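You operate a simulated robot arm through the tools that you are given. There is no shell and no other tool.

Carry out the task below with a simulated robot arm. There is one attempt and no reset: what you move stays moved.

TASK
At 5 bar, click the switch knob round till its lamp lights.
Fine: set the bar with the air knob; stop at the first mark where the lamp is lit; then air knob to zero and vent the test panel.

It is judged by the outcome, as a careful person would: the job done as asked, and still so three seconds after it is handed in. It fails if anything else is knocked over, pushed out of place, dropped, spilled or broken.

THE ROBOT
A 7-joint arm with a fingered hand, fixed in place. Base frame: the origin is on the floor under the middle of its stand, x ahead of it, y to its left, z up; the work surface is at about z = 840. Lengths are in mm, angles in degrees, forces in N, time in s.
With the tool pointing down near the work surface it reaches from about 360 to 700 mm from the base axis. Its first joint turns from -69.0 to 172.0 degrees. Payload 3.2 kg.
Tool frame: the origin (TCP) lies between the finger pads and is the grasp point; the fingertips stand 26 mm ahead of it; z points along the fingers, y is the line along which they close. The gripper opens to 88 mm; its body begins 30 mm behind the TCP. The gripper is a hand of 5 fingers: y runs from the thumb to the fingers, the wrist lies at [-16, -108, -172] in the tool frame, and closing takes about 1.5 s.
Orientation is that of the tool frame in the base frame, as [roll, pitch, yaw] about the fixed x, y, z axes, in that order (R = Rz(yaw) Ry(pitch) Rx(roll)). With the fingers straight down and the wrist toward the robot, the tool's x, y and z point along [0, 1, 0], [1, 0, 0] and [0, 0, -1] of the base frame.

THE INTERFACE
- The arm moves only by the tool step_arm. Its argument "plan" is a list of rows, each an object (a shift or turn left out is 0, a gripper value left out holds the last) with "slide": the shift along the base's x, y, z in mm, a list of three; "rot": the turn, a rotation vector about the base's x, y, z in degrees, a list of three. In form: [{"slide": [dx, dy, dz], "rot": [ax, ay, az]}, ...]. A call has 1 to 20 rows; each row shifts and turns the commanded pose from where the row before left it. "jaw" is the gripper command, from -1 (shut) to 1 (fully open), values between in proportion, set as the call begins (left out, the last holds). A row lasts 0.2 s, in which the tool goes at most 50 mm and 8.6 degrees; a call with a longer step from one row to the next is refused whole, and so is a gripper value outside its range. A pose out of reach is approached as far as the arm can. The call stops where the force on the tool passes 40 N (or 10 N more than at its start, if that is more) or the arm is blocked; 0.2 s more then pass. The fingers move at their own pace (about 72 mm/s each) and stop on an object; they squeeze with about 33 N. The grip force told is the motor's: it shows also when the fingers shut on nothing. Time passes only in rows, and 0.2 s behind the last, so rows that do not move let the fingers close. The reply holds the time, the measured pose of the TCP, the force on the tool along the base axes, the opening and the grip force, in the units named above and with some noise, with the torque about the TCP (base axes, N m) and any sound that the robot's microphone picked up.
- Cameras (640 x 400 px; columns grow to the right, rows downward): "scene" is fixed at [399.7, -650.8, 1486.7]; the picture's right is [0.92, -0.38, 0.00], its down [-0.23, -0.55, -0.80] and it looks along [0.31, 0.74, -0.60] (base axes); focal length 351 px, centre (320, 200). "wrist" rides on the gripper at [67, -97, -117] in the tool frame; the picture's right is [-0.71, 0.33, -0.62], its down [-0.65, -0.65, 0.39] and it looks along [-0.28, 0.68, 0.68] (tool axes); focal length 234 px, centre (320, 200). There is no depth. A picture from a camera that has moved, and an enlarged one, comes with that camera's place and axes in the base frame and with its lens.
- snapshot(camera): a new picture of that camera. The clock stands still meanwhile.
- move_column(by): slides the trunk up (or, below 0, down) by that many mm; the arm rides with it, the base frame stays. It gives what a move gives, with no picture.
- set_fingers(index, middle, ring, little, thumb_bend, thumb_turn): sets how far each is bent, from 0 (flat) to 100 (curled in); at 30 the hand is open as for a grip, at 70 the pads meet at the TCP. One left out holds its place. A second passes; each finger stops where it meets its share of the squeeze, and holds until it gets a number again. A gripper value or a shape takes the hand back. It gives what a move gives, with no picture; readings hold the bend of each and the force on index, middle, ring, little, thumb and palm. thumb_turn goes from beside the hand (0) to across from the fingers (100), as for a grip.
- grasp_type(shape): the hand has 5 fingers and takes this shape, open, in about a second: jaw (thumb against the fingers, like two jaws); tri (thumb and two fingers); tip (a fingertip pinch); poke (one finger out to press); point (the index stretched); flat (the hand flat); cup (the hand cupped); fist (a fist). The gripper value then closes the fingers along that shape, each until it touches; the sizes above hold for jaw. It gives what a move gives, with no picture.
- inspect(camera, box): a new picture of the part [left, top, right, bottom] of that camera's present view, enlarged. The clock stands still meanwhile.
- sign_off(): hands the job in; it is judged then, once.

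Nothing tells you positions but the pictures and the camera data. Unless the task says otherwise, let go and move clear before handing in.

The tools are called by a JSON object that holds its "fn" and its "kwargs". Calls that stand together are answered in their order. step_arm: Moves the arm, as the interface text tells. Its arguments: {"type":"object","properties":{"plan":{"type":"array"},"jaw":{"type":"number"}},"required":["plan"]} The other tools are called the same way: move_column (by) moves the trunk up or down; grasp_type (shape) gives the hand a shape; set_fingers (index, middle, ring, little, thumb_bend, thumb_turn) moves the fingers one by one; snapshot (camera) takes a picture; inspect (camera, box) takes an enlarged picture of a part of a camera's view; sign_off () hands the job in.

At the start:

```text
clock: 0.0
position: [532.8, -104.5, 1133.6]
ee_rot: [-179.9, -0.1, 90.1]
wrist_force: [0.6, 0.3, 0.8]
ft_torque: [0.04, 0.04, 0.0]
opening: 88.0
finger_force: 0.1
shape: jaw
bend: [30.0, 30.0, 30.0, 30.0, 30.0, 97.0]
finger forces: [0.0, 0.0, 0.0, 0.0, 0.0, 0.1]
trunk travel left (down, up): [-775.0, 65.0]
```

scene: 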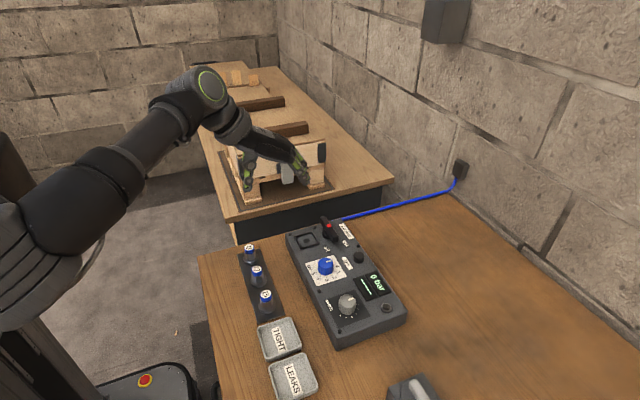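
wrist: 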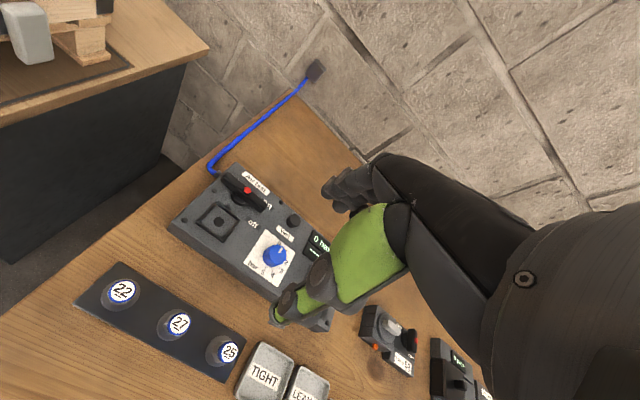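

I see a test panel on the table with a blue knob, a grey knob, a display reading 0 bar, a red lever and some buttons. I'll enlarge the pictures to read the labels first.

{"fn": "inspect", "kwargs": {"camera": "scene", "box": [270, 205, 420, 355]}}

{"fn": "inspect", "kwargs": {"camera": "wrist", "box": [160, 150, 340, 300]}}

{"fn": "inspect", "kwargs": {"camera": "scene", "box": [290, 205, 370, 255]}}

{"fn": "inspect", "kwargs": {"camera": "scene", "box": [310, 260, 410, 325]}}

{"fn": "inspect", "kwargs": {"camera": "scene", "box": [290, 245, 350, 285]}}

```text
2.67 times, centred on (345, 280) of scene
camera zoom: at [399.7, -650.8, 1486.7], right [0.92, -0.38, 0.0], down [-0.23, -0.55, -0.8], along [0.31, 0.74, -0.6], focal length 937 px, centre (253, -13)
```

zoom: 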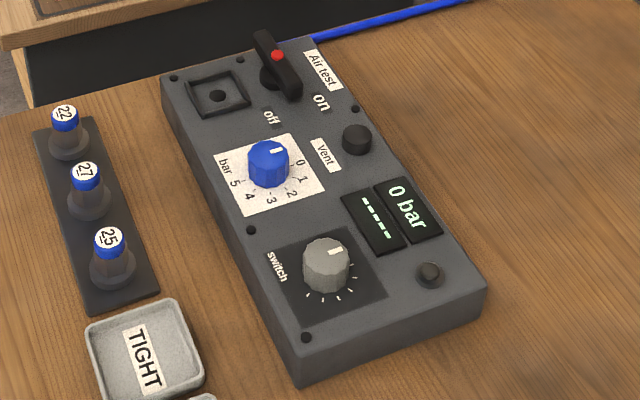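

```text
2.67 times, centred on (250, 225) of wrist
camera zoom: at [437.2, -36.5, 1250.1], right [0.33, -0.71, 0.62], down [-0.65, -0.65, -0.39], along [0.68, -0.28, -0.68], focal length 624 px, centre (507, 133)
```

zoom: 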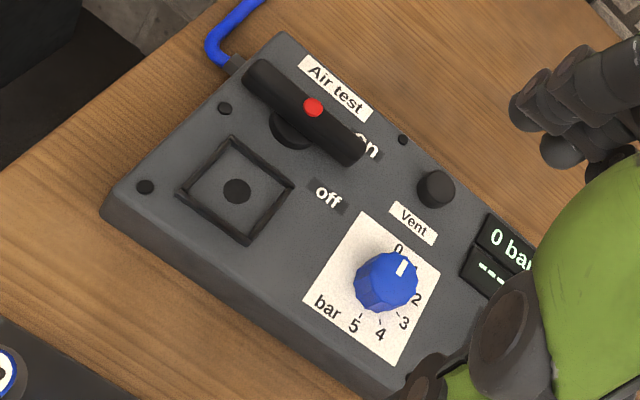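

```text
8.00 times, centred on (330, 230) of scene
camera zoom: at [399.7, -650.8, 1486.7], right [0.92, -0.38, 0.0], down [-0.23, -0.55, -0.8], along [0.31, 0.74, -0.6], focal length 2811 px, centre (240, -40)
```

zoom: 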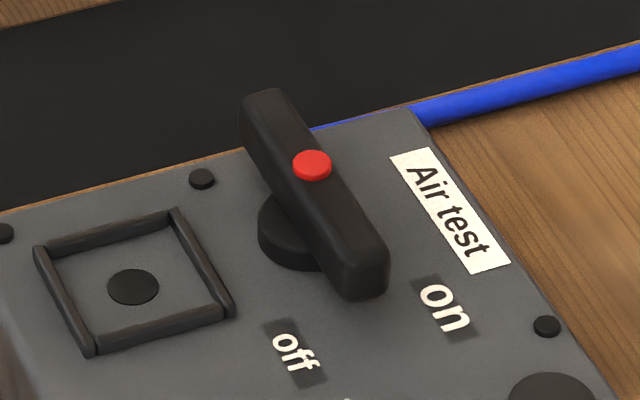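

```text
6.15 times, centred on (360, 292) of scene
camera zoom: at [399.7, -650.8, 1486.7], right [0.92, -0.38, 0.0], down [-0.23, -0.55, -0.8], along [0.31, 0.74, -0.6], focal length 2163 px, centre (74, -369)
```

zoom: 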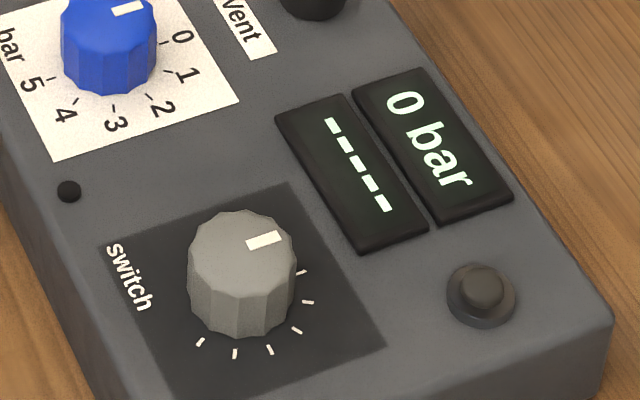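

```text
10.00 times, centred on (320, 265) of scene
camera zoom: at [399.7, -650.8, 1486.7], right [0.92, -0.38, 0.0], down [-0.23, -0.55, -0.8], along [0.31, 0.74, -0.6], focal length 3514 px, centre (320, -450)
```

zoom: 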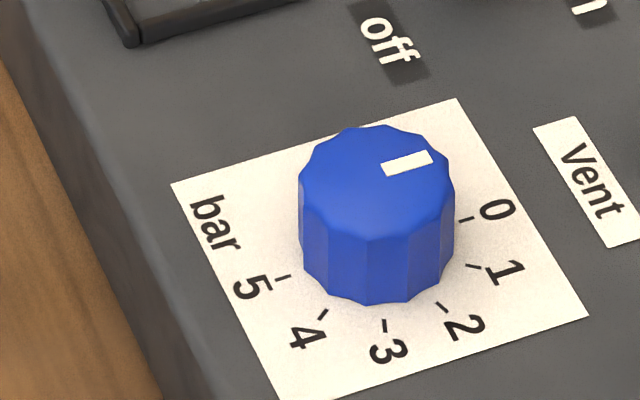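

The panel's long side runs along y. I put the blue air knob near (623, -149) and the grey switch knob near (622, -261), both with tops at about z 904. The lever looks midway between its labels, so I'll step the arm back for a better look at the whole panel.

{"fn": "step_arm", "kwargs": {"plan": [{"slide": [-40, 0, 0]}, {"slide": [-40, 0, 0]}, {"slide": [-40, 0, 0]}, {"slide": [0, 0, 0]}]}}

```text
clock: 1.0
position: [414.4, -104.5, 1132.3]
ee_rot: [-179.8, -0.1, 90.1]
wrist_force: [0.2, -0.2, -1.1]
ft_torque: [0.02, 0.01, -0.04]
opening: 87.9
finger_force: 0.1
shape: jaw
bend: [30.0, 30.0, 30.0, 30.0, 30.0, 97.0]
finger forces: [0.0, 0.0, 0.0, 0.1, 0.0, 0.0]
trunk travel left (down, up): [-775.0, 65.0]
```

The arm has drawn back; now I'll take pictures of the panel from both cameras.

{"fn": "snapshot", "kwargs": {"camera": "wrist"}}

{"fn": "snapshot", "kwargs": {"camera": "scene"}}

```text
taken
camera wrist: at [318.4, -36.2, 1249.4], right [0.33, -0.71, 0.62], down [-0.65, -0.65, -0.39], along [0.68, -0.28, -0.68], focal length 234 px, centre (320, 200)
```

wrist: 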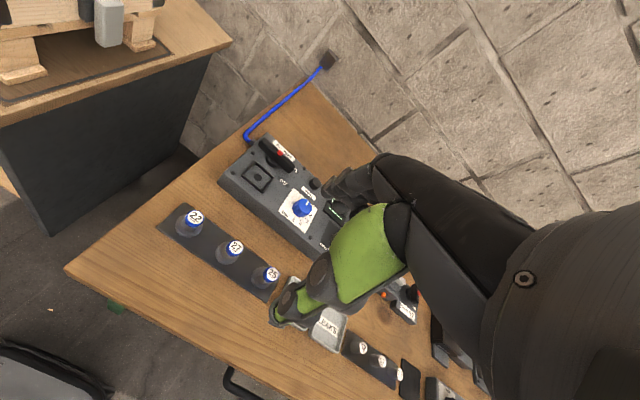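

```text
taken
```

scene: 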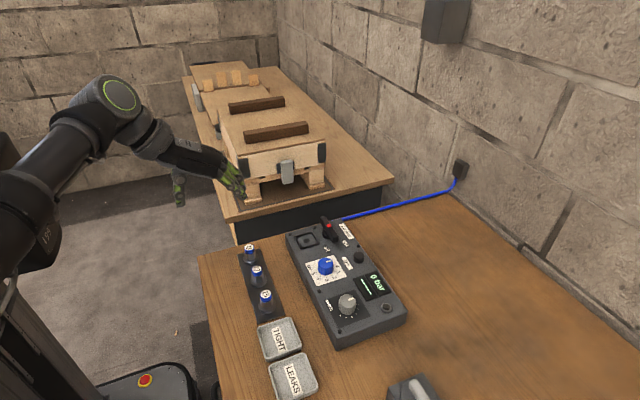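

The scene view shows the panel well, but there are more devices at the near right of the table. I'll enlarge those and the lever before acting.

{"fn": "inspect", "kwargs": {"camera": "wrist", "box": [220, 120, 360, 260]}}

{"fn": "inspect", "kwargs": {"camera": "wrist", "box": [330, 260, 490, 400]}}

{"fn": "inspect", "kwargs": {"camera": "scene", "box": [300, 330, 460, 400]}}

```text
2.86 times, centred on (290, 190) of wrist
camera zoom: at [318.4, -36.2, 1249.4], right [0.33, -0.71, 0.62], down [-0.65, -0.65, -0.39], along [0.68, -0.28, -0.68], focal length 669 px, centre (406, 229)
```

zoom: 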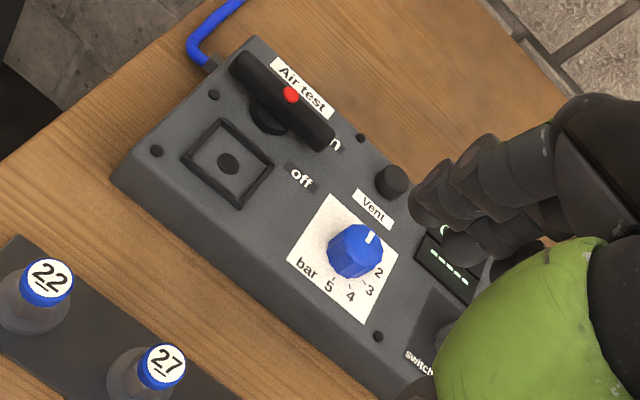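

```text
2.86 times, centred on (410, 330) of wrist
camera zoom: at [318.4, -36.2, 1249.4], right [0.33, -0.71, 0.62], down [-0.65, -0.65, -0.39], along [0.68, -0.28, -0.68], focal length 669 px, centre (63, -171)
```

zoom: 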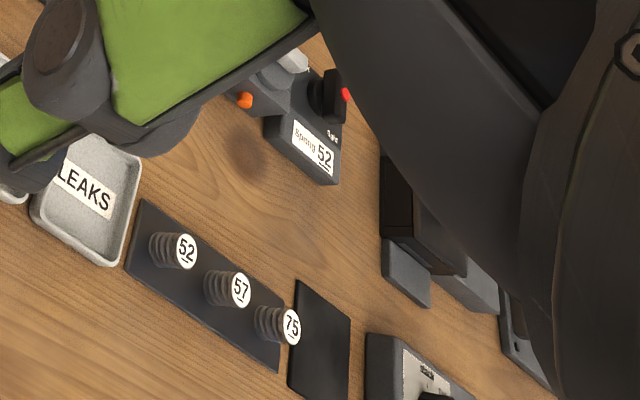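

```text
4.00 times, centred on (380, 365) of scene
camera zoom: at [399.7, -650.8, 1486.7], right [0.92, -0.38, 0.0], down [-0.23, -0.55, -0.8], along [0.31, 0.74, -0.6], focal length 1406 px, centre (80, -460)
```

zoom: 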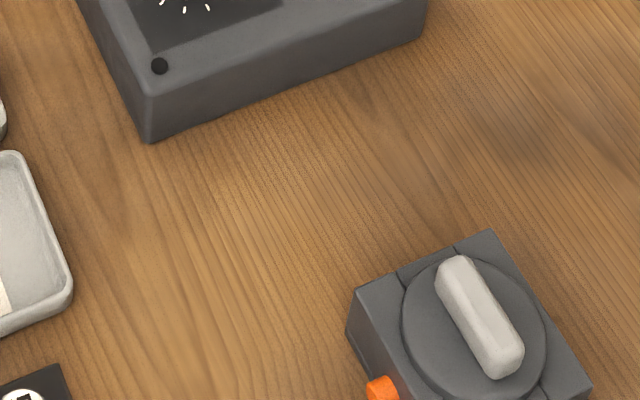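

The lever lies straight along y, midway between "off" and "on", and the display already shows "0 bar". I'll leave the lever alone for now. A three-finger grip suits a 35 mm knob, so I'll set that shape and look at it.

{"fn": "grasp_type", "kwargs": {"shape": "tri"}}

{"fn": "snapshot", "kwargs": {"camera": "wrist"}}

{"fn": "inspect", "kwargs": {"camera": "scene", "box": [130, 110, 270, 220]}}

```text
clock: 1.9
position: [413.4, -104.2, 1131.8]
ee_rot: [180.0, -0.1, 90.1]
wrist_force: [0.1, 0.7, -0.1]
ft_torque: [0.0, 0.03, 0.0]
opening: 87.8
finger_force: 0.0
shape: tri
bend: [30.0, 30.0, 99.0, 99.0, 30.0, 97.0]
finger forces: [0.0, 0.1, 0.0, 0.1, 0.1, 0.0]
trunk travel left (down, up): [-775.0, 65.0]
```

```text
taken
camera wrist: at [317.9, -36.3, 1249.7], right [0.33, -0.71, 0.62], down [-0.65, -0.65, -0.39], along [0.68, -0.28, -0.68], focal length 234 px, centre (320, 200)
```

wrist: 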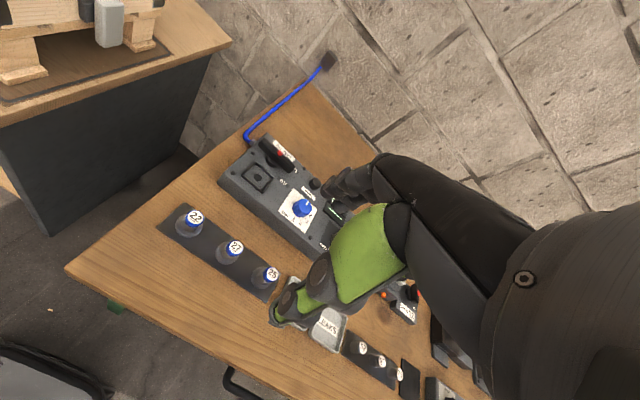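

```text
3.64 times, centred on (200, 165) of scene
camera zoom: at [399.7, -650.8, 1486.7], right [0.92, -0.38, 0.0], down [-0.23, -0.55, -0.8], along [0.31, 0.74, -0.6], focal length 1278 px, centre (756, 327)
```

zoom: 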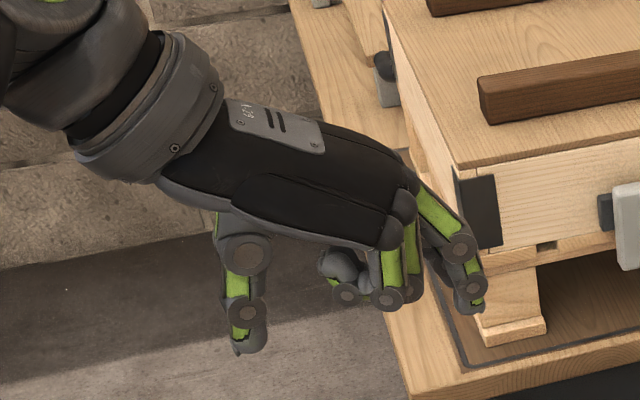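

The tri shape has the index and middle out with ring and little curled in. I'll close to about knob width in the air to learn where the fingertips come to.

{"fn": "step_arm", "kwargs": {"plan": [{"slide": [0, 0, 0]}, {"slide": [0, 0, 0]}, {"slide": [0, 0, 0]}, {"slide": [0, 0, 0]}, {"slide": [0, 0, 0]}, {"slide": [0, 0, 0]}], "jaw": -0.2}}

{"fn": "inspect", "kwargs": {"camera": "scene", "box": [150, 130, 260, 220]}}

{"fn": "inspect", "kwargs": {"camera": "wrist", "box": [230, 130, 430, 330]}}

```text
clock: 3.3
position: [413.3, -103.9, 1132.4]
ee_rot: [-179.9, -0.1, 90.2]
wrist_force: [-0.5, 0.0, -0.7]
ft_torque: [-0.01, -0.04, -0.01]
opening: 35.8
finger_force: 0.1
shape: tri
bend: [53.0, 47.0, 99.0, 99.0, 38.0, 100.0]
finger forces: [0.0, 0.1, 0.0, 0.0, 0.0, 0.0]
trunk travel left (down, up): [-775.0, 65.0]
```

```text
4.44 times, centred on (205, 175) of scene
camera zoom: at [399.7, -650.8, 1486.7], right [0.92, -0.38, 0.0], down [-0.23, -0.55, -0.8], along [0.31, 0.74, -0.6], focal length 1562 px, centre (831, 311)
```

zoom: 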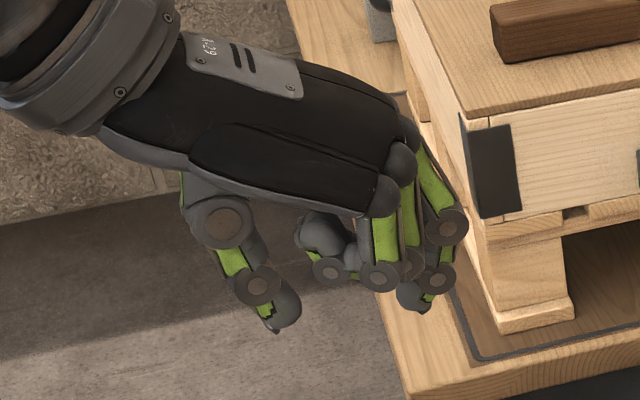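

```text
2.00 times, centred on (330, 230) of wrist
camera zoom: at [317.9, -36.3, 1249.7], right [0.33, -0.71, 0.62], down [-0.65, -0.65, -0.39], along [0.68, -0.28, -0.68], focal length 468 px, centre (300, 140)
```

zoom: 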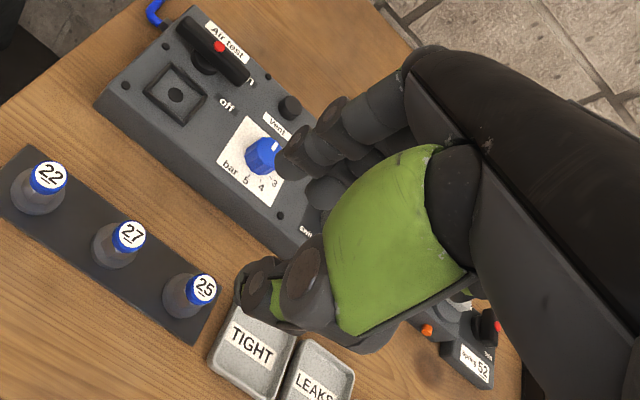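

At knob width the thumb and index tips lie roughly 26 mm below the TCP. Next I'll go above the blue knob, well clear of it, and find how far the hand can turn about the vertical there.

{"fn": "step_arm", "kwargs": {"plan": [{"slide": [35, -7.5, 0]}, {"slide": [35, -7.5, 0]}, {"slide": [35, -7.5, -30]}, {"slide": [35, -7.5, -30]}, {"slide": [35, -7.5, -30]}, {"slide": [35, -7.5, -32]}, {"slide": [0, 0, 0]}], "jaw": 0.4}}

{"fn": "step_arm", "kwargs": {"plan": [{"rot": [0, 0, 8]}, {"rot": [0, 0, 8]}, {"rot": [0, 0, 8]}, {"rot": [0, 0, 8]}, {"rot": [0, 0, 8]}, {"rot": [0, 0, 8]}, {"rot": [0, 0, 8]}, {"rot": [0, 0, 8]}, {"rot": [0, 0, 8]}, {"rot": [0, 0, 8]}, {"rot": [0, 0, 0]}]}}

```text
clock: 4.9
position: [622.6, -150.4, 1013.4]
ee_rot: [-180.0, 0.0, 90.0]
wrist_force: [0.2, 0.3, 0.7]
ft_torque: [0.04, 0.02, 0.02]
opening: 61.2
finger_force: 0.0
shape: tri
bend: [41.0, 35.0, 99.0, 99.0, 8.0, 99.0]
finger forces: [0.0, 0.0, 0.0, 0.0, 0.0, 0.0]
trunk travel left (down, up): [-775.0, 65.0]
```

```text
clock: 7.3
position: [624.5, -150.3, 1011.0]
ee_rot: [-179.9, -0.1, 110.1]
wrist_force: [-0.3, 0.2, -0.2]
ft_torque: [0.0, 0.01, 0.01]
opening: 61.3
finger_force: 0.1
shape: tri
bend: [41.0, 35.0, 99.0, 99.0, 8.0, 99.0]
finger forces: [0.0, 0.0, 0.0, 0.0, 0.0, 0.0]
out of reach, approached as far as the arm can: row 3, 4, 5, 6, 7, 8, 9, 10
trunk travel left (down, up): [-775.0, 65.0]
```

The hand stops at about +20° from its straight stance. I'll test the other way.

{"fn": "step_arm", "kwargs": {"plan": [{"rot": [0, 0, -8]}, {"rot": [0, 0, -8]}, {"rot": [0, 0, 0]}]}}

```text
clock: 8.1
position: [622.6, -148.3, 1011.0]
ee_rot: [-179.8, -0.1, 94.0]
wrist_force: [0.3, -0.6, 0.8]
ft_torque: [-0.02, -0.02, 0.01]
opening: 61.2
finger_force: 0.0
shape: tri
bend: [41.0, 35.0, 99.0, 99.0, 8.0, 99.0]
finger forces: [0.1, 0.1, 0.0, 0.0, 0.0, 0.0]
trunk travel left (down, up): [-775.0, 65.0]
```

The command starts from where the arm really is, good. Now I'll turn clockwise to find that limit.

{"fn": "step_arm", "kwargs": {"plan": [{"rot": [0, 0, -8]}, {"rot": [0, 0, -8]}, {"rot": [0, 0, -8]}, {"rot": [0, 0, -8]}, {"rot": [0, 0, -8]}, {"rot": [0, 0, -8]}, {"rot": [0, 0, -8]}, {"rot": [0, 0, -8]}, {"rot": [0, 0, -8]}, {"rot": [0, 0, -8]}, {"rot": [0, 0, -8]}, {"rot": [0, 0, -8]}, {"rot": [0, 0, 0]}]}}

```text
clock: 10.9
position: [621.0, -150.3, 1010.7]
ee_rot: [-179.9, 0.0, -1.9]
wrist_force: [-0.4, -0.5, -0.2]
ft_torque: [0.06, 0.01, -0.01]
opening: 61.1
finger_force: 0.0
shape: tri
bend: [41.0, 35.0, 99.0, 99.0, 8.0, 99.0]
finger forces: [0.1, 0.1, 0.0, 0.0, 0.1, 0.1]
trunk travel left (down, up): [-775.0, 65.0]
```

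Turned 96° clockwise without trouble. I'll keep going to find the far limit.

{"fn": "step_arm", "kwargs": {"plan": [{"rot": [0, 0, -8]}, {"rot": [0, 0, -8]}, {"rot": [0, 0, -8]}, {"rot": [0, 0, -8]}, {"rot": [0, 0, -8]}, {"rot": [0, 0, -8]}, {"rot": [0, 0, -8]}, {"rot": [0, 0, -8]}, {"rot": [0, 0, 0]}]}}

{"fn": "snapshot", "kwargs": {"camera": "scene"}}

{"fn": "snapshot", "kwargs": {"camera": "wrist"}}

```text
clock: 12.9
position: [560.2, -146.1, 1017.6]
ee_rot: [179.8, 0.3, -36.4]
wrist_force: [0.4, -0.8, 0.0]
ft_torque: [0.0, -0.02, 0.01]
opening: 61.3
finger_force: 0.1
shape: tri
bend: [41.0, 35.0, 99.0, 99.0, 8.0, 99.0]
finger forces: [0.0, 0.0, 0.0, 0.1, 0.0, 0.0]
out of reach, approached as far as the arm can: row 1, 2, 3, 4, 5, 6, 7, 8
trunk travel left (down, up): [-775.0, 65.0]
```

```text
taken
```

scene: 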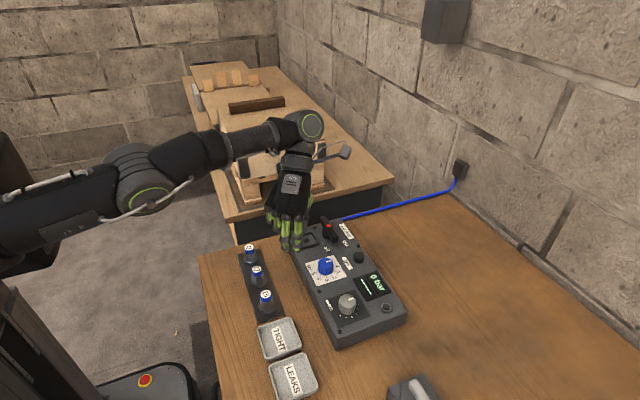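

```text
taken
camera wrist: at [673.3, -105.5, 1134.6], right [-0.76, 0.15, 0.63], down [-0.14, 0.91, -0.39], along [-0.63, -0.38, -0.68], focal length 234 px, centre (320, 200)
```

wrist: 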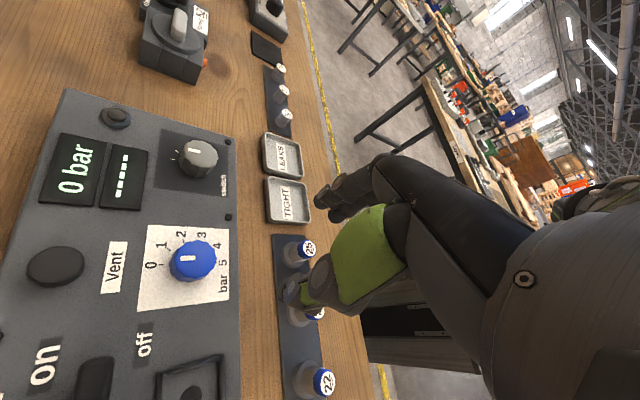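

That view from above is useful: about 110° of turn is available per grip, so two grips will cover 0 to 5 bar. I'll enlarge it to fix the knob positions.

{"fn": "inspect", "kwargs": {"camera": "wrist", "box": [0, 80, 260, 310]}}

{"fn": "inspect", "kwargs": {"camera": "wrist", "box": [130, 215, 240, 315]}}

{"fn": "inspect", "kwargs": {"camera": "wrist", "box": [150, 120, 240, 200]}}

```text
1.74 times, centred on (130, 195) of wrist
camera zoom: at [673.3, -105.5, 1134.6], right [-0.76, 0.15, 0.63], down [-0.14, 0.91, -0.39], along [-0.63, -0.38, -0.68], focal length 407 px, centre (650, 209)
```

zoom: 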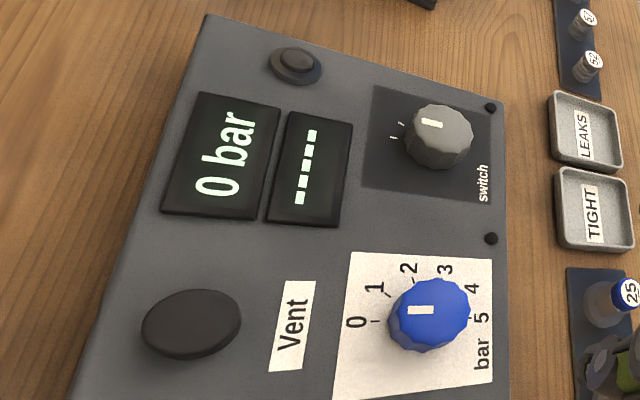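

```text
4.00 times, centred on (185, 265) of wrist
camera zoom: at [673.3, -105.5, 1134.6], right [-0.76, 0.15, 0.63], down [-0.14, 0.91, -0.39], along [-0.63, -0.38, -0.68], focal length 937 px, centre (860, -60)
```

zoom: 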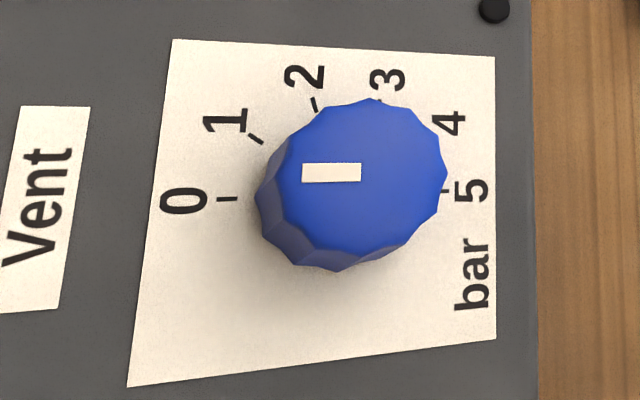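

```text
5.00 times, centred on (195, 160) of wrist
camera zoom: at [673.3, -105.5, 1134.6], right [-0.76, 0.15, 0.63], down [-0.14, 0.91, -0.39], along [-0.63, -0.38, -0.68], focal length 1171 px, centre (945, 400)
```

zoom: 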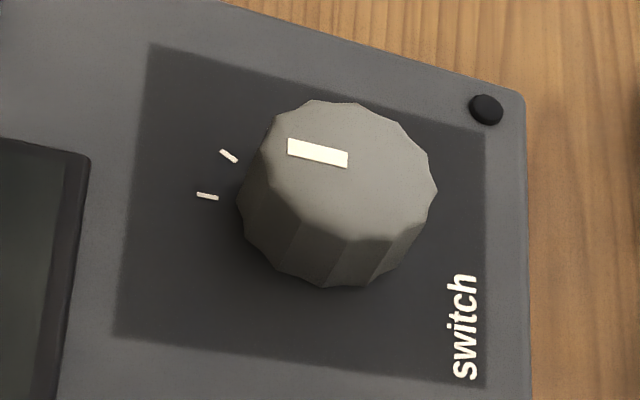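

I take the blue knob's axis to be at (622, -153), the panel face at z 882 and the knob top at z 909, with 0 towards +x and 5 towards -x. I'll turn the hand back to about yaw 92, then move over the knob.

{"fn": "step_arm", "kwargs": {"plan": [{"rot": [0, 0, 8]}, {"rot": [0, 0, 8]}, {"rot": [0, 0, 8]}, {"rot": [0, 0, 8]}, {"rot": [0, 0, 8]}, {"rot": [0, 0, 8]}, {"rot": [0, 0, 8]}, {"rot": [0, 0, 8]}, {"rot": [0, 0, 8]}, {"rot": [0, 0, 8]}, {"rot": [0, 0, 8]}, {"rot": [0, 0, 8]}, {"rot": [0, 0, 8]}, {"rot": [0, 0, 8]}, {"rot": [0, 0, 8]}, {"rot": [0, 0, 8]}, {"rot": [0, 0, 1]}, {"rot": [0, 0, 0]}]}}

```text
clock: 16.7
position: [560.8, -146.3, 1018.9]
ee_rot: [179.9, 0.2, 92.6]
wrist_force: [0.2, 0.1, 0.4]
ft_torque: [0.0, 0.0, 0.0]
opening: 61.2
finger_force: 0.1
shape: tri
bend: [41.0, 35.0, 99.0, 99.0, 8.0, 99.0]
finger forces: [0.0, 0.0, 0.1, 0.0, 0.1, 0.1]
trunk travel left (down, up): [-775.0, 65.0]
```

The hand is back near yaw 92. I'll move over the blue knob and down to a TCP height of about 950, then check alignment.

{"fn": "step_arm", "kwargs": {"plan": [{"slide": [31, -3.5, 0]}, {"slide": [30, -3.5, 0]}, {"slide": [0, 0, -25]}, {"slide": [0, 0, -22]}, {"slide": [0, 0, -20]}, {"slide": [0, 0, 0]}]}}

{"fn": "inspect", "kwargs": {"camera": "scene", "box": [270, 190, 400, 300]}}

{"fn": "snapshot", "kwargs": {"camera": "wrist"}}

```text
clock: 18.1
position: [619.6, -154.5, 950.7]
ee_rot: [180.0, 0.2, 92.6]
wrist_force: [0.2, 0.1, 0.1]
ft_torque: [0.0, 0.06, -0.01]
opening: 61.2
finger_force: 0.1
shape: tri
bend: [41.0, 35.0, 99.0, 99.0, 8.0, 99.0]
finger forces: [0.0, 0.0, 0.1, 0.0, 0.0, 0.0]
trunk travel left (down, up): [-775.0, 65.0]
```

```text
3.64 times, centred on (335, 245) of scene
camera zoom: at [399.7, -650.8, 1486.7], right [0.92, -0.38, 0.0], down [-0.23, -0.55, -0.8], along [0.31, 0.74, -0.6], focal length 1278 px, centre (266, 36)
```

zoom: 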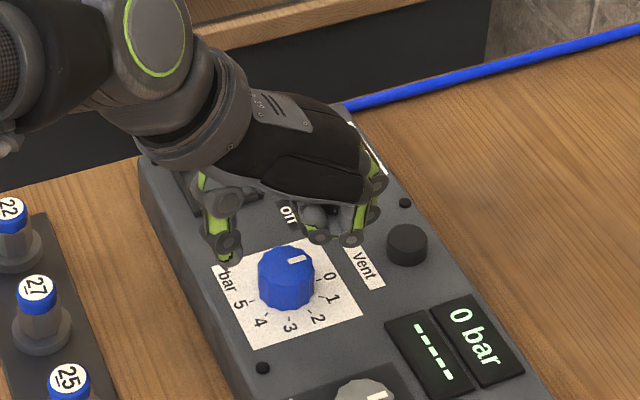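

```text
taken
camera wrist: at [520.9, -89.7, 1068.5], right [0.36, -0.69, 0.63], down [-0.62, -0.68, -0.39], along [0.69, -0.25, -0.68], focal length 234 px, centre (320, 200)
```

wrist: 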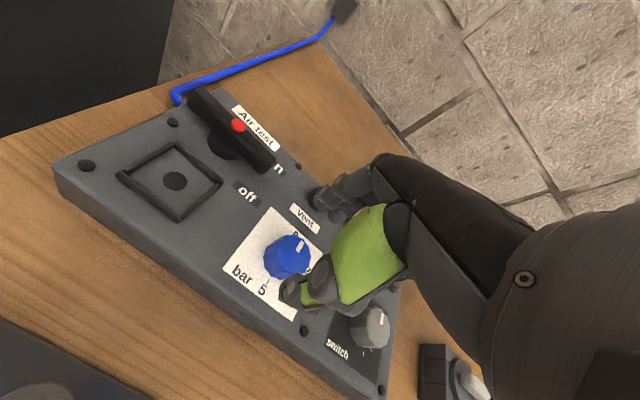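

The hand sits almost over the knob. I'll zoom in to refine the knob's centre against the finger positions.

{"fn": "inspect", "kwargs": {"camera": "wrist", "box": [230, 190, 350, 310]}}

{"fn": "inspect", "kwargs": {"camera": "scene", "box": [310, 220, 380, 280]}}

```text
3.33 times, centred on (290, 250) of wrist
camera zoom: at [520.9, -89.7, 1068.5], right [0.36, -0.69, 0.63], down [-0.62, -0.68, -0.39], along [0.69, -0.25, -0.68], focal length 781 px, centre (420, 33)
```

zoom: 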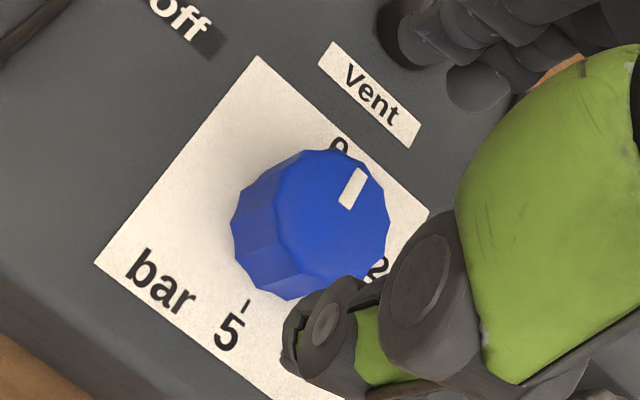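

```text
6.67 times, centred on (345, 250) of scene
camera zoom: at [399.7, -650.8, 1486.7], right [0.92, -0.38, 0.0], down [-0.23, -0.55, -0.8], along [0.31, 0.74, -0.6], focal length 2343 px, centre (153, -133)
```

zoom: 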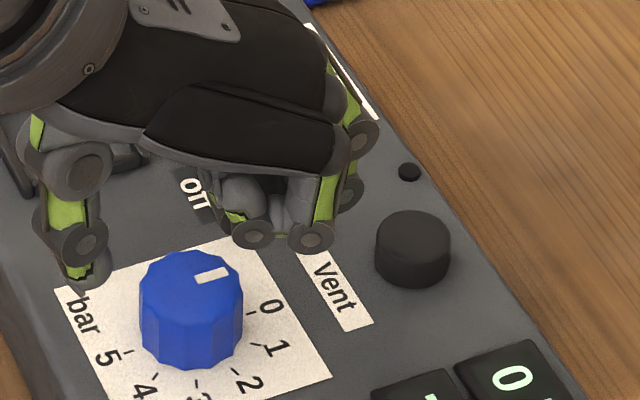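

The thumb lines up with the TCP, so in the jaw shape the middle and ring fingers should straddle the knob opposite the thumb. I'll switch to jaw, opened moderately, and check again before going down.

{"fn": "grasp_type", "kwargs": {"shape": "jaw"}}

{"fn": "step_arm", "kwargs": {"plan": [{"slide": [0.5, 2, 0]}, {"slide": [0, 0, 0]}, {"slide": [0, 0, 0]}], "jaw": 0.4}}

{"fn": "inspect", "kwargs": {"camera": "scene", "box": [290, 200, 390, 290]}}

{"fn": "inspect", "kwargs": {"camera": "wrist", "box": [230, 150, 380, 310]}}

```text
clock: 19.0
position: [621.9, -152.4, 952.4]
ee_rot: [179.9, 0.2, 92.6]
wrist_force: [0.1, 0.3, 0.0]
ft_torque: [-0.02, 0.01, -0.04]
opening: 87.7
finger_force: 0.0
shape: jaw
bend: [30.0, 30.0, 30.0, 30.0, 30.0, 97.0]
finger forces: [0.0, 0.0, 0.0, 0.1, 0.1, 0.0]
trunk travel left (down, up): [-775.0, 65.0]
```

```text
clock: 19.8
position: [621.3, -150.9, 950.9]
ee_rot: [179.8, 0.2, 92.6]
wrist_force: [0.2, 0.0, -0.1]
ft_torque: [0.01, 0.02, 0.02]
opening: 62.0
finger_force: 0.0
shape: jaw
bend: [41.0, 35.0, 71.0, 40.0, 8.0, 98.0]
finger forces: [0.0, 0.0, 0.0, 0.0, 0.1, 0.0]
trunk travel left (down, up): [-775.0, 65.0]
```

```text
4.44 times, centred on (340, 245) of scene
camera zoom: at [399.7, -650.8, 1486.7], right [0.92, -0.38, 0.0], down [-0.23, -0.55, -0.8], along [0.31, 0.74, -0.6], focal length 1562 px, centre (231, 0)
```

zoom: 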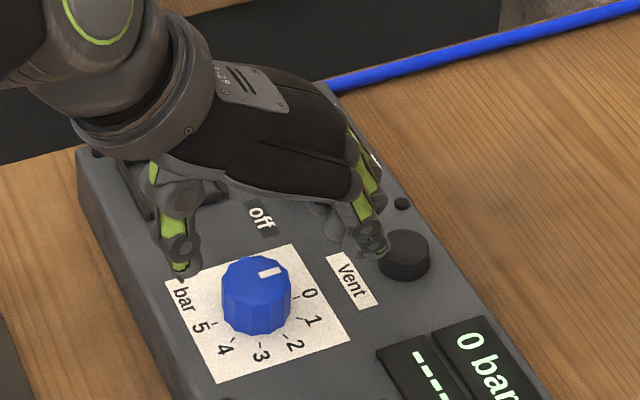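

```text
2.50 times, centred on (305, 230) of wrist
camera zoom: at [522.0, -87.2, 1068.3], right [0.36, -0.69, 0.63], down [-0.62, -0.68, -0.39], along [0.69, -0.25, -0.68], focal length 585 px, centre (358, 125)
```

zoom: 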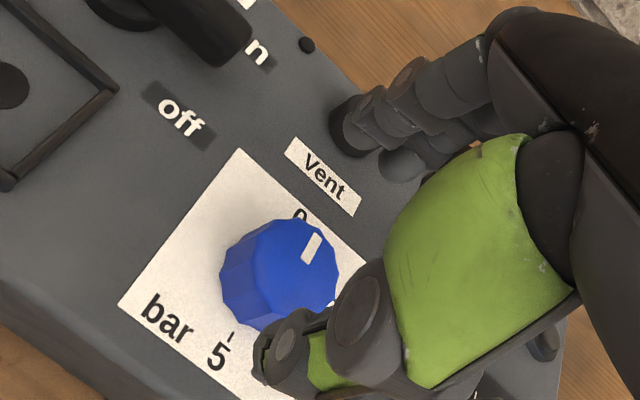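

In this view the TCP lies between the index and middle fingers, so the tri shape is the balanced grip after all. I'll go back to tri, partly open, and lower slowly around the knob.

{"fn": "grasp_type", "kwargs": {"shape": "tri"}}

{"fn": "step_arm", "kwargs": {"plan": [{"slide": [-0.5, -1, 0]}, {"slide": [0, 0, 0]}, {"slide": [0, 0, 0]}, {"slide": [0, 0, -10]}, {"slide": [0, 0, -10]}, {"slide": [0, 0, 0]}], "jaw": 0.4}}

{"fn": "inspect", "kwargs": {"camera": "scene", "box": [290, 210, 390, 290]}}

{"fn": "inspect", "kwargs": {"camera": "wrist", "box": [230, 150, 390, 310]}}

```text
clock: 20.7
position: [620.8, -151.1, 951.1]
ee_rot: [180.0, 0.2, 92.6]
wrist_force: [-0.2, -0.3, -0.9]
ft_torque: [0.02, 0.01, 0.03]
opening: 88.0
finger_force: 0.0
shape: tri
bend: [30.0, 30.0, 99.0, 99.0, 30.0, 97.0]
finger forces: [0.0, 0.0, 0.1, 0.1, 0.0, 0.0]
trunk travel left (down, up): [-775.0, 65.0]
```

```text
clock: 22.1
position: [620.8, -151.5, 931.1]
ee_rot: [179.8, 0.1, 92.6]
wrist_force: [-0.4, 0.7, -0.1]
ft_torque: [-0.05, 0.0, 0.03]
opening: 62.0
finger_force: 0.1
shape: tri
bend: [41.0, 35.0, 99.0, 99.0, 8.0, 98.0]
finger forces: [0.1, 0.1, 0.0, 0.0, 0.0, 0.1]
trunk travel left (down, up): [-775.0, 65.0]
```

```text
5.00 times, centred on (340, 250) of scene
camera zoom: at [399.7, -650.8, 1486.7], right [0.92, -0.38, 0.0], down [-0.23, -0.55, -0.8], along [0.31, 0.74, -0.6], focal length 1757 px, centre (220, -50)
```

zoom: 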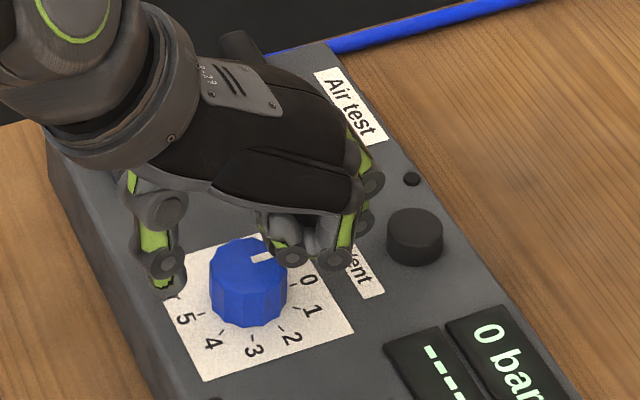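

```text
2.50 times, centred on (310, 230) of wrist
camera zoom: at [521.2, -87.5, 1048.4], right [0.36, -0.69, 0.63], down [-0.62, -0.68, -0.39], along [0.69, -0.25, -0.68], focal length 585 px, centre (345, 125)
```

zoom: 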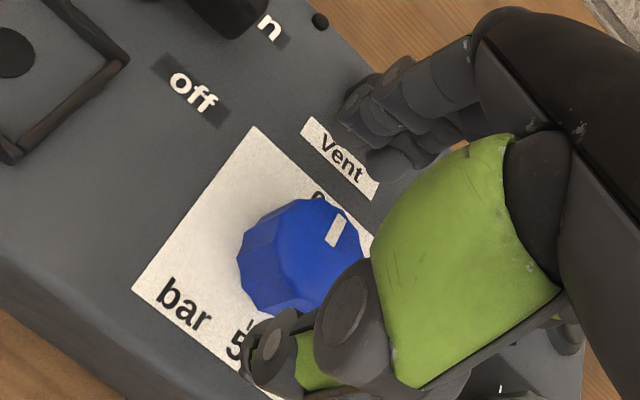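

The knob sits between thumb and fingers. I'll lower another 15 mm in small steps.

{"fn": "step_arm", "kwargs": {"plan": [{"slide": [0, 0, -4]}, {"slide": [0, 0, -4]}, {"slide": [0, 0, -4]}, {"slide": [0, 0, -3]}, {"slide": [0, 0, 0]}]}}

{"fn": "inspect", "kwargs": {"camera": "scene", "box": [290, 210, 390, 290]}}

{"fn": "inspect", "kwargs": {"camera": "wrist", "box": [230, 150, 390, 310]}}

```text
clock: 23.3
position: [620.8, -152.6, 915.8]
ee_rot: [179.9, 0.2, 92.5]
wrist_force: [0.2, 0.1, 0.5]
ft_torque: [0.03, 0.01, -0.04]
opening: 62.1
finger_force: 0.1
shape: tri
bend: [41.0, 35.0, 99.0, 99.0, 8.0, 98.0]
finger forces: [0.1, 0.0, 0.1, 0.0, 0.1, 0.0]
trunk travel left (down, up): [-775.0, 65.0]
```

```text
5.00 times, centred on (340, 250) of scene
camera zoom: at [399.7, -650.8, 1486.7], right [0.92, -0.38, 0.0], down [-0.23, -0.55, -0.8], along [0.31, 0.74, -0.6], focal length 1757 px, centre (220, -50)
```

zoom: 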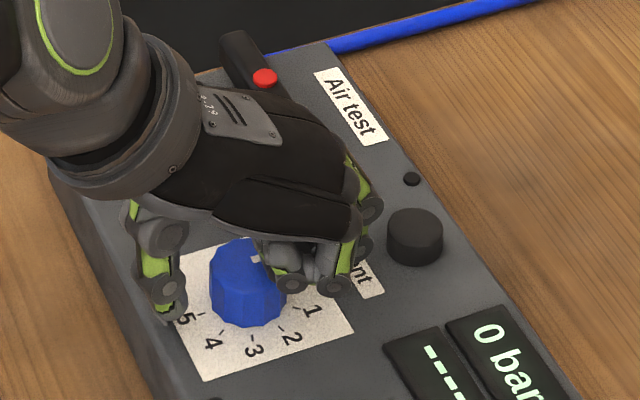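

```text
2.50 times, centred on (310, 230) of wrist
camera zoom: at [521.4, -87.8, 1032.8], right [0.36, -0.69, 0.63], down [-0.62, -0.68, -0.39], along [0.69, -0.25, -0.68], focal length 585 px, centre (345, 125)
```

zoom: 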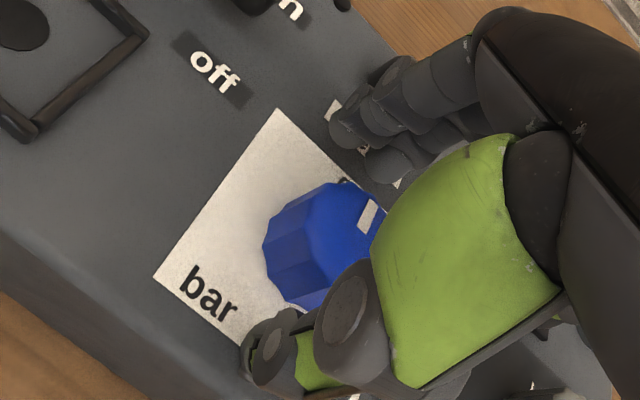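

No contact yet, and the fingertips are just above the panel. Now I'll close on the knob.

{"fn": "step_arm", "kwargs": {"plan": [{"slide": [0, 0, 0]}, {"slide": [0, 0, 0]}, {"slide": [0, 0, 0]}, {"slide": [0, 0, 0]}, {"slide": [0, 0, 0]}, {"slide": [0, 0, 0]}], "jaw": -1}}

{"fn": "inspect", "kwargs": {"camera": "scene", "box": [290, 210, 410, 320]}}

{"fn": "inspect", "kwargs": {"camera": "wrist", "box": [230, 150, 390, 310]}}

```text
clock: 24.7
position: [621.0, -151.4, 915.8]
ee_rot: [179.8, 0.1, 92.5]
wrist_force: [-2.1, 1.4, -2.7]
ft_torque: [0.01, 0.07, -0.03]
opening: 24.8
finger_force: 32.8
shape: tri
bend: [64.0, 55.0, 100.0, 100.0, 40.0, 100.0]
finger forces: [13.3, 14.9, 0.0, 0.0, 29.9, 0.0]
trunk travel left (down, up): [-775.0, 65.0]
```

```text
3.64 times, centred on (350, 265) of scene
camera zoom: at [399.7, -650.8, 1486.7], right [0.92, -0.38, 0.0], down [-0.23, -0.55, -0.8], along [0.31, 0.74, -0.6], focal length 1278 px, centre (211, -36)
```

zoom: 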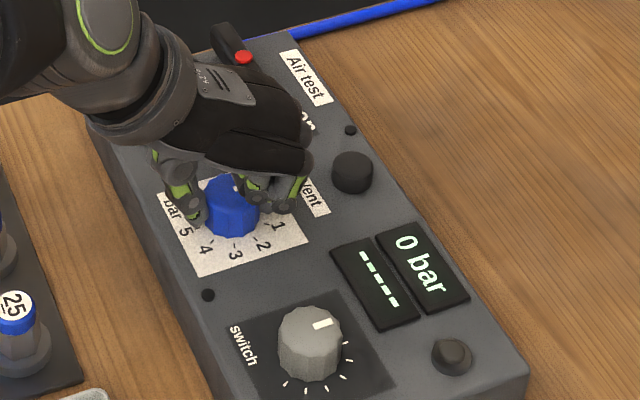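

```text
2.50 times, centred on (310, 230) of wrist
camera zoom: at [521.3, -87.5, 1032.7], right [0.36, -0.69, 0.63], down [-0.62, -0.68, -0.39], along [0.69, -0.25, -0.68], focal length 585 px, centre (345, 125)
```

zoom: 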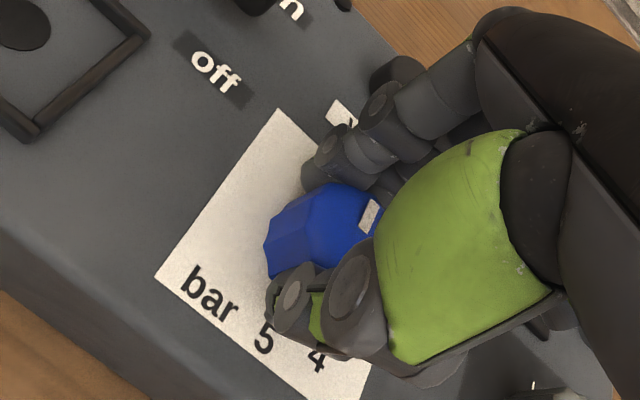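

The grip is firm and nearly force-free sideways. I'll turn 36° clockwise and read the display.

{"fn": "step_arm", "kwargs": {"plan": [{"rot": [0, 0, -6]}, {"rot": [0, 0, -6]}, {"rot": [0, 0, -6]}, {"rot": [0, 0, -6]}, {"rot": [0, 0, -6]}, {"rot": [0, 0, -6]}, {"rot": [0, 0, 0]}]}}

{"fn": "inspect", "kwargs": {"camera": "scene", "box": [290, 210, 410, 320]}}

```text
clock: 26.3
position: [623.0, -153.0, 916.2]
ee_rot: [179.9, 0.1, 56.5]
wrist_force: [2.7, -3.3, -0.8]
ft_torque: [-0.05, -0.04, 0.01]
opening: 24.4
finger_force: 33.2
shape: tri
bend: [64.0, 55.0, 100.0, 100.0, 40.0, 100.0]
finger forces: [14.8, 18.2, 0.0, 0.0, 28.5, 0.0]
trunk travel left (down, up): [-775.0, 65.0]
```

```text
3.64 times, centred on (350, 265) of scene
camera zoom: at [399.7, -650.8, 1486.7], right [0.92, -0.38, 0.0], down [-0.23, -0.55, -0.8], along [0.31, 0.74, -0.6], focal length 1278 px, centre (211, -36)
```

zoom: 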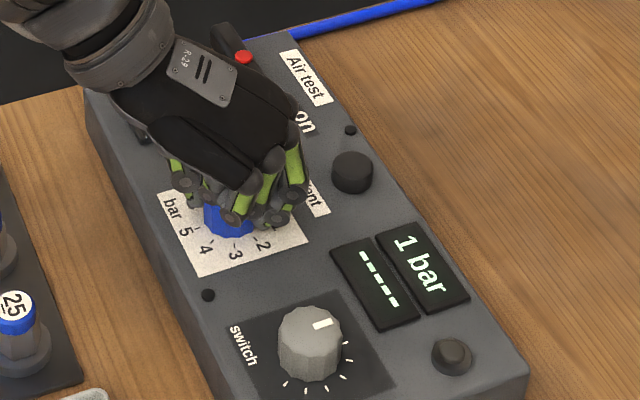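

The display reads 1 bar, so the air supply is live and 36° equals 1 bar. I'll keep turning clockwise to 2 bar and a little further.

{"fn": "step_arm", "kwargs": {"plan": [{"rot": [0, 0, -6]}, {"rot": [0, 0, -6]}, {"rot": [0, 0, -6]}, {"rot": [0, 0, -6]}, {"rot": [0, 0, -6]}, {"rot": [0, 0, -6]}, {"rot": [0, 0, 0]}]}}

{"fn": "inspect", "kwargs": {"camera": "scene", "box": [290, 210, 410, 320]}}

```text
clock: 27.9
position: [622.1, -154.3, 915.8]
ee_rot: [179.9, 0.1, 20.5]
wrist_force: [4.8, -8.6, 2.6]
ft_torque: [-0.29, -0.15, 0.03]
opening: 24.7
finger_force: 33.1
shape: tri
bend: [63.0, 54.0, 100.0, 100.0, 41.0, 100.0]
finger forces: [17.8, 20.4, 0.0, 0.0, 27.3, 0.0]
trunk travel left (down, up): [-775.0, 65.0]
```

```text
3.64 times, centred on (350, 265) of scene
camera zoom: at [399.7, -650.8, 1486.7], right [0.92, -0.38, 0.0], down [-0.23, -0.55, -0.8], along [0.31, 0.74, -0.6], focal length 1278 px, centre (211, -36)
```

zoom: 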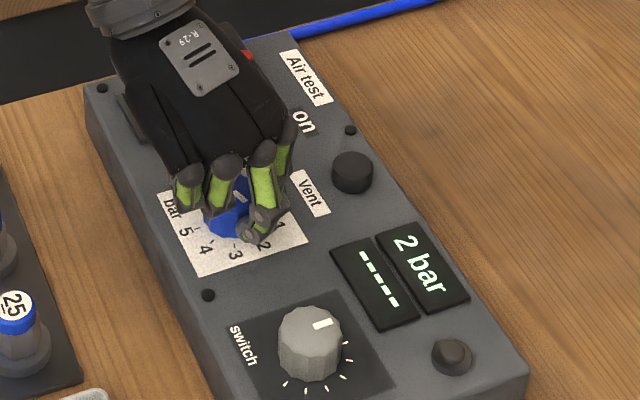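

2 bar now. I'll turn another 18° and shift 2 mm towards -y to ease the sideways load, before re-gripping.

{"fn": "step_arm", "kwargs": {"plan": [{"slide": [0, -1, 0], "rot": [0, 0, -6]}, {"slide": [0, -1, 0], "rot": [0, 0, -6]}, {"rot": [0, 0, -6]}, {"rot": [0, 0, 0]}]}}

{"fn": "inspect", "kwargs": {"camera": "scene", "box": [290, 210, 410, 320]}}

```text
clock: 28.9
position: [621.4, -155.2, 915.1]
ee_rot: [-180.0, 0.3, 2.5]
wrist_force: [6.4, -7.7, 4.5]
ft_torque: [-0.29, -0.1, 0.06]
opening: 24.7
finger_force: 32.9
shape: tri
bend: [63.0, 54.0, 100.0, 100.0, 41.0, 100.0]
finger forces: [19.0, 18.6, 0.1, 0.1, 27.9, 0.0]
trunk travel left (down, up): [-775.0, 65.0]
```

```text
3.64 times, centred on (350, 265) of scene
camera zoom: at [399.7, -650.8, 1486.7], right [0.92, -0.38, 0.0], down [-0.23, -0.55, -0.8], along [0.31, 0.74, -0.6], focal length 1278 px, centre (211, -36)
```

zoom: 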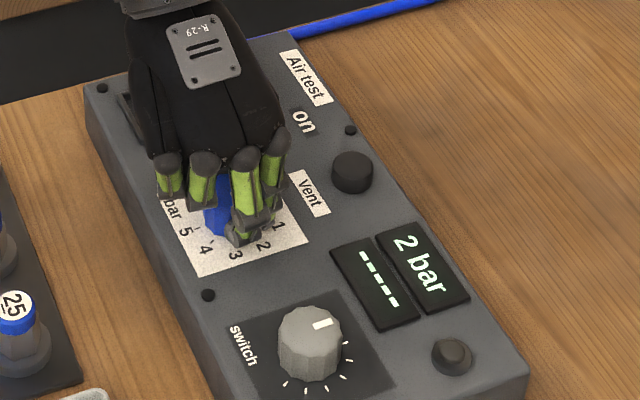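

The hand is near its limit. I'll open, rise 45 mm, turn back to yaw 96 and re-check the knob's position.

{"fn": "step_arm", "kwargs": {"plan": [{"slide": [0, 0, 0]}, {"slide": [0, 0, 0]}, {"slide": [0, 0, 0]}, {"slide": [0, 0, 0]}, {"slide": [0, 0, 0]}, {"slide": [0, 0, 15]}, {"slide": [0, 0, 15]}, {"slide": [0, 0, 15]}, {"slide": [0, 0, 0]}], "jaw": 0.4}}

{"fn": "inspect", "kwargs": {"camera": "scene", "box": [290, 210, 410, 320]}}

{"fn": "snapshot", "kwargs": {"camera": "wrist"}}

```text
clock: 30.9
position: [622.3, -152.7, 961.2]
ee_rot: [179.9, 0.2, 2.5]
wrist_force: [-0.1, -0.8, -0.5]
ft_torque: [-0.03, -0.01, 0.05]
opening: 61.4
finger_force: 0.1
shape: tri
bend: [42.0, 35.0, 99.0, 99.0, 7.0, 99.0]
finger forces: [0.0, 0.0, 0.0, 0.0, 0.1, 0.0]
trunk travel left (down, up): [-775.0, 65.0]
```

```text
3.64 times, centred on (350, 265) of scene
camera zoom: at [399.7, -650.8, 1486.7], right [0.92, -0.38, 0.0], down [-0.23, -0.55, -0.8], along [0.31, 0.74, -0.6], focal length 1278 px, centre (211, -36)
```

zoom: 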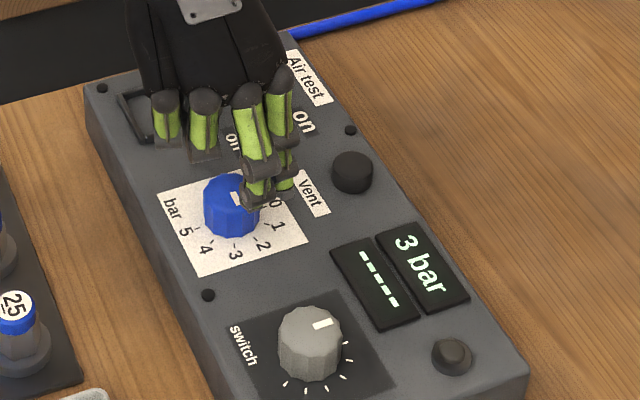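

```text
taken
camera wrist: at [686.1, -51.8, 1077.6], right [-0.69, -0.36, 0.63], down [-0.68, 0.62, -0.39], along [-0.25, -0.69, -0.68], focal length 234 px, centre (320, 200)
```

wrist: 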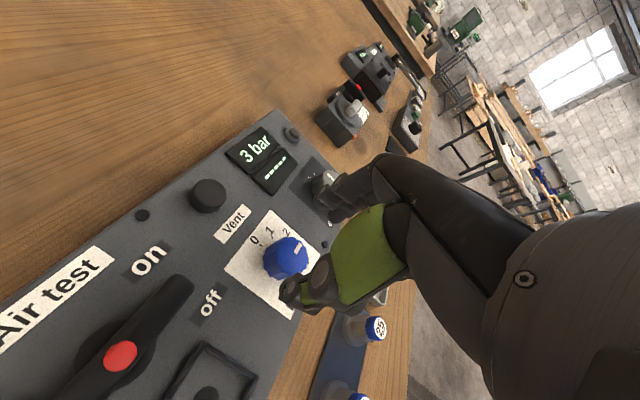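

The display settled at 3 bar once released, so the knob clicks to whole marks. I'll turn the hand back to yaw 96 and grip again for the remaining 2 bar.

{"fn": "step_arm", "kwargs": {"plan": [{"rot": [0, 0, 7.8]}, {"rot": [0, 0, 7.8]}, {"rot": [0, 0, 7.8]}, {"rot": [0, 0, 7.8]}, {"rot": [0, 0, 7.8]}, {"rot": [0, 0, 7.8]}, {"rot": [0, 0, 7.8]}, {"rot": [0, 0, 7.8]}, {"rot": [0, 0, 7.8]}, {"rot": [0, 0, 7.8]}, {"rot": [0, 0, 7.8]}, {"rot": [0, 0, 7.8]}, {"rot": [0, 0, 0]}]}}

{"fn": "inspect", "kwargs": {"camera": "scene", "box": [290, 210, 410, 320]}}

{"fn": "inspect", "kwargs": {"camera": "wrist", "box": [220, 180, 360, 310]}}

```text
clock: 33.7
position: [620.9, -153.2, 961.0]
ee_rot: [179.8, 0.2, 96.2]
wrist_force: [0.5, 0.6, -0.9]
ft_torque: [-0.02, -0.01, 0.01]
opening: 61.2
finger_force: 0.1
shape: tri
bend: [42.0, 35.0, 99.0, 99.0, 7.0, 99.0]
finger forces: [0.1, 0.0, 0.1, 0.0, 0.0, 0.0]
trunk travel left (down, up): [-775.0, 65.0]
```

```text
3.64 times, centred on (350, 265) of scene
camera zoom: at [399.7, -650.8, 1486.7], right [0.92, -0.38, 0.0], down [-0.23, -0.55, -0.8], along [0.31, 0.74, -0.6], focal length 1278 px, centre (211, -36)
```

zoom: 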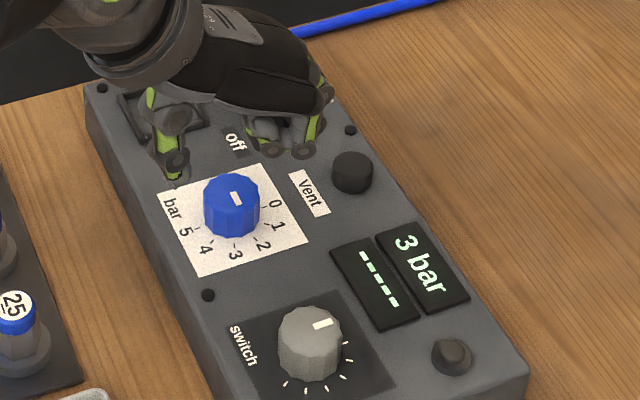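

```text
3.08 times, centred on (290, 245) of wrist
camera zoom: at [517.8, -96.2, 1077.9], right [0.4, -0.67, 0.63], down [-0.58, -0.72, -0.39], along [0.71, -0.2, -0.68], focal length 720 px, centre (412, 62)
```

zoom: 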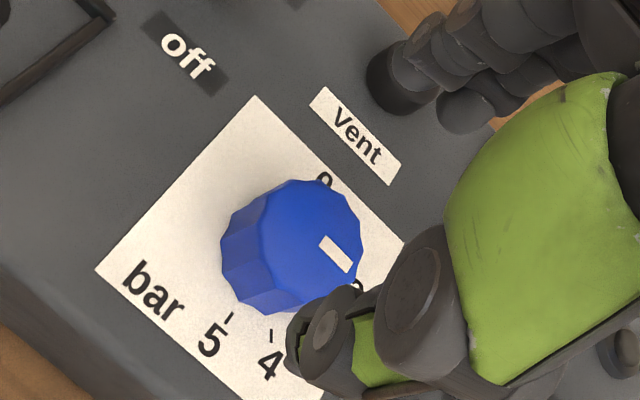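

The pointer is at the 3 mark. I'll lower around the knob again and close.

{"fn": "step_arm", "kwargs": {"plan": [{"slide": [0.5, -0.5, -10]}, {"slide": [0, 0, -10]}, {"slide": [0, 0, -10]}, {"slide": [0, 0, -8]}, {"slide": [0, 0, -7]}, {"slide": [0, 0, 0]}]}}

{"fn": "step_arm", "kwargs": {"plan": [{"slide": [0, 0, 0]}, {"slide": [0, 0, 0]}, {"slide": [0, 0, 0]}, {"slide": [0, 0, 0]}, {"slide": [0, 0, 0]}, {"slide": [0, 0, 0]}], "jaw": -1}}

```text
clock: 35.1
position: [620.8, -153.7, 916.4]
ee_rot: [179.8, 0.2, 96.2]
wrist_force: [-0.3, 0.5, -0.3]
ft_torque: [0.02, 0.06, -0.02]
opening: 61.4
finger_force: 0.1
shape: tri
bend: [42.0, 35.0, 99.0, 99.0, 7.0, 99.0]
finger forces: [0.0, 0.0, 0.1, 0.0, 0.0, 0.1]
trunk travel left (down, up): [-775.0, 65.0]
```

```text
clock: 36.5
position: [621.5, -153.4, 916.2]
ee_rot: [179.8, 0.2, 96.1]
wrist_force: [-1.8, 0.6, -3.0]
ft_torque: [0.0, 0.04, 0.01]
opening: 25.7
finger_force: 32.7
shape: tri
bend: [63.0, 57.0, 100.0, 100.0, 39.0, 100.0]
finger forces: [13.9, 14.8, 0.0, 0.0, 30.3, 0.0]
trunk travel left (down, up): [-775.0, 65.0]
```

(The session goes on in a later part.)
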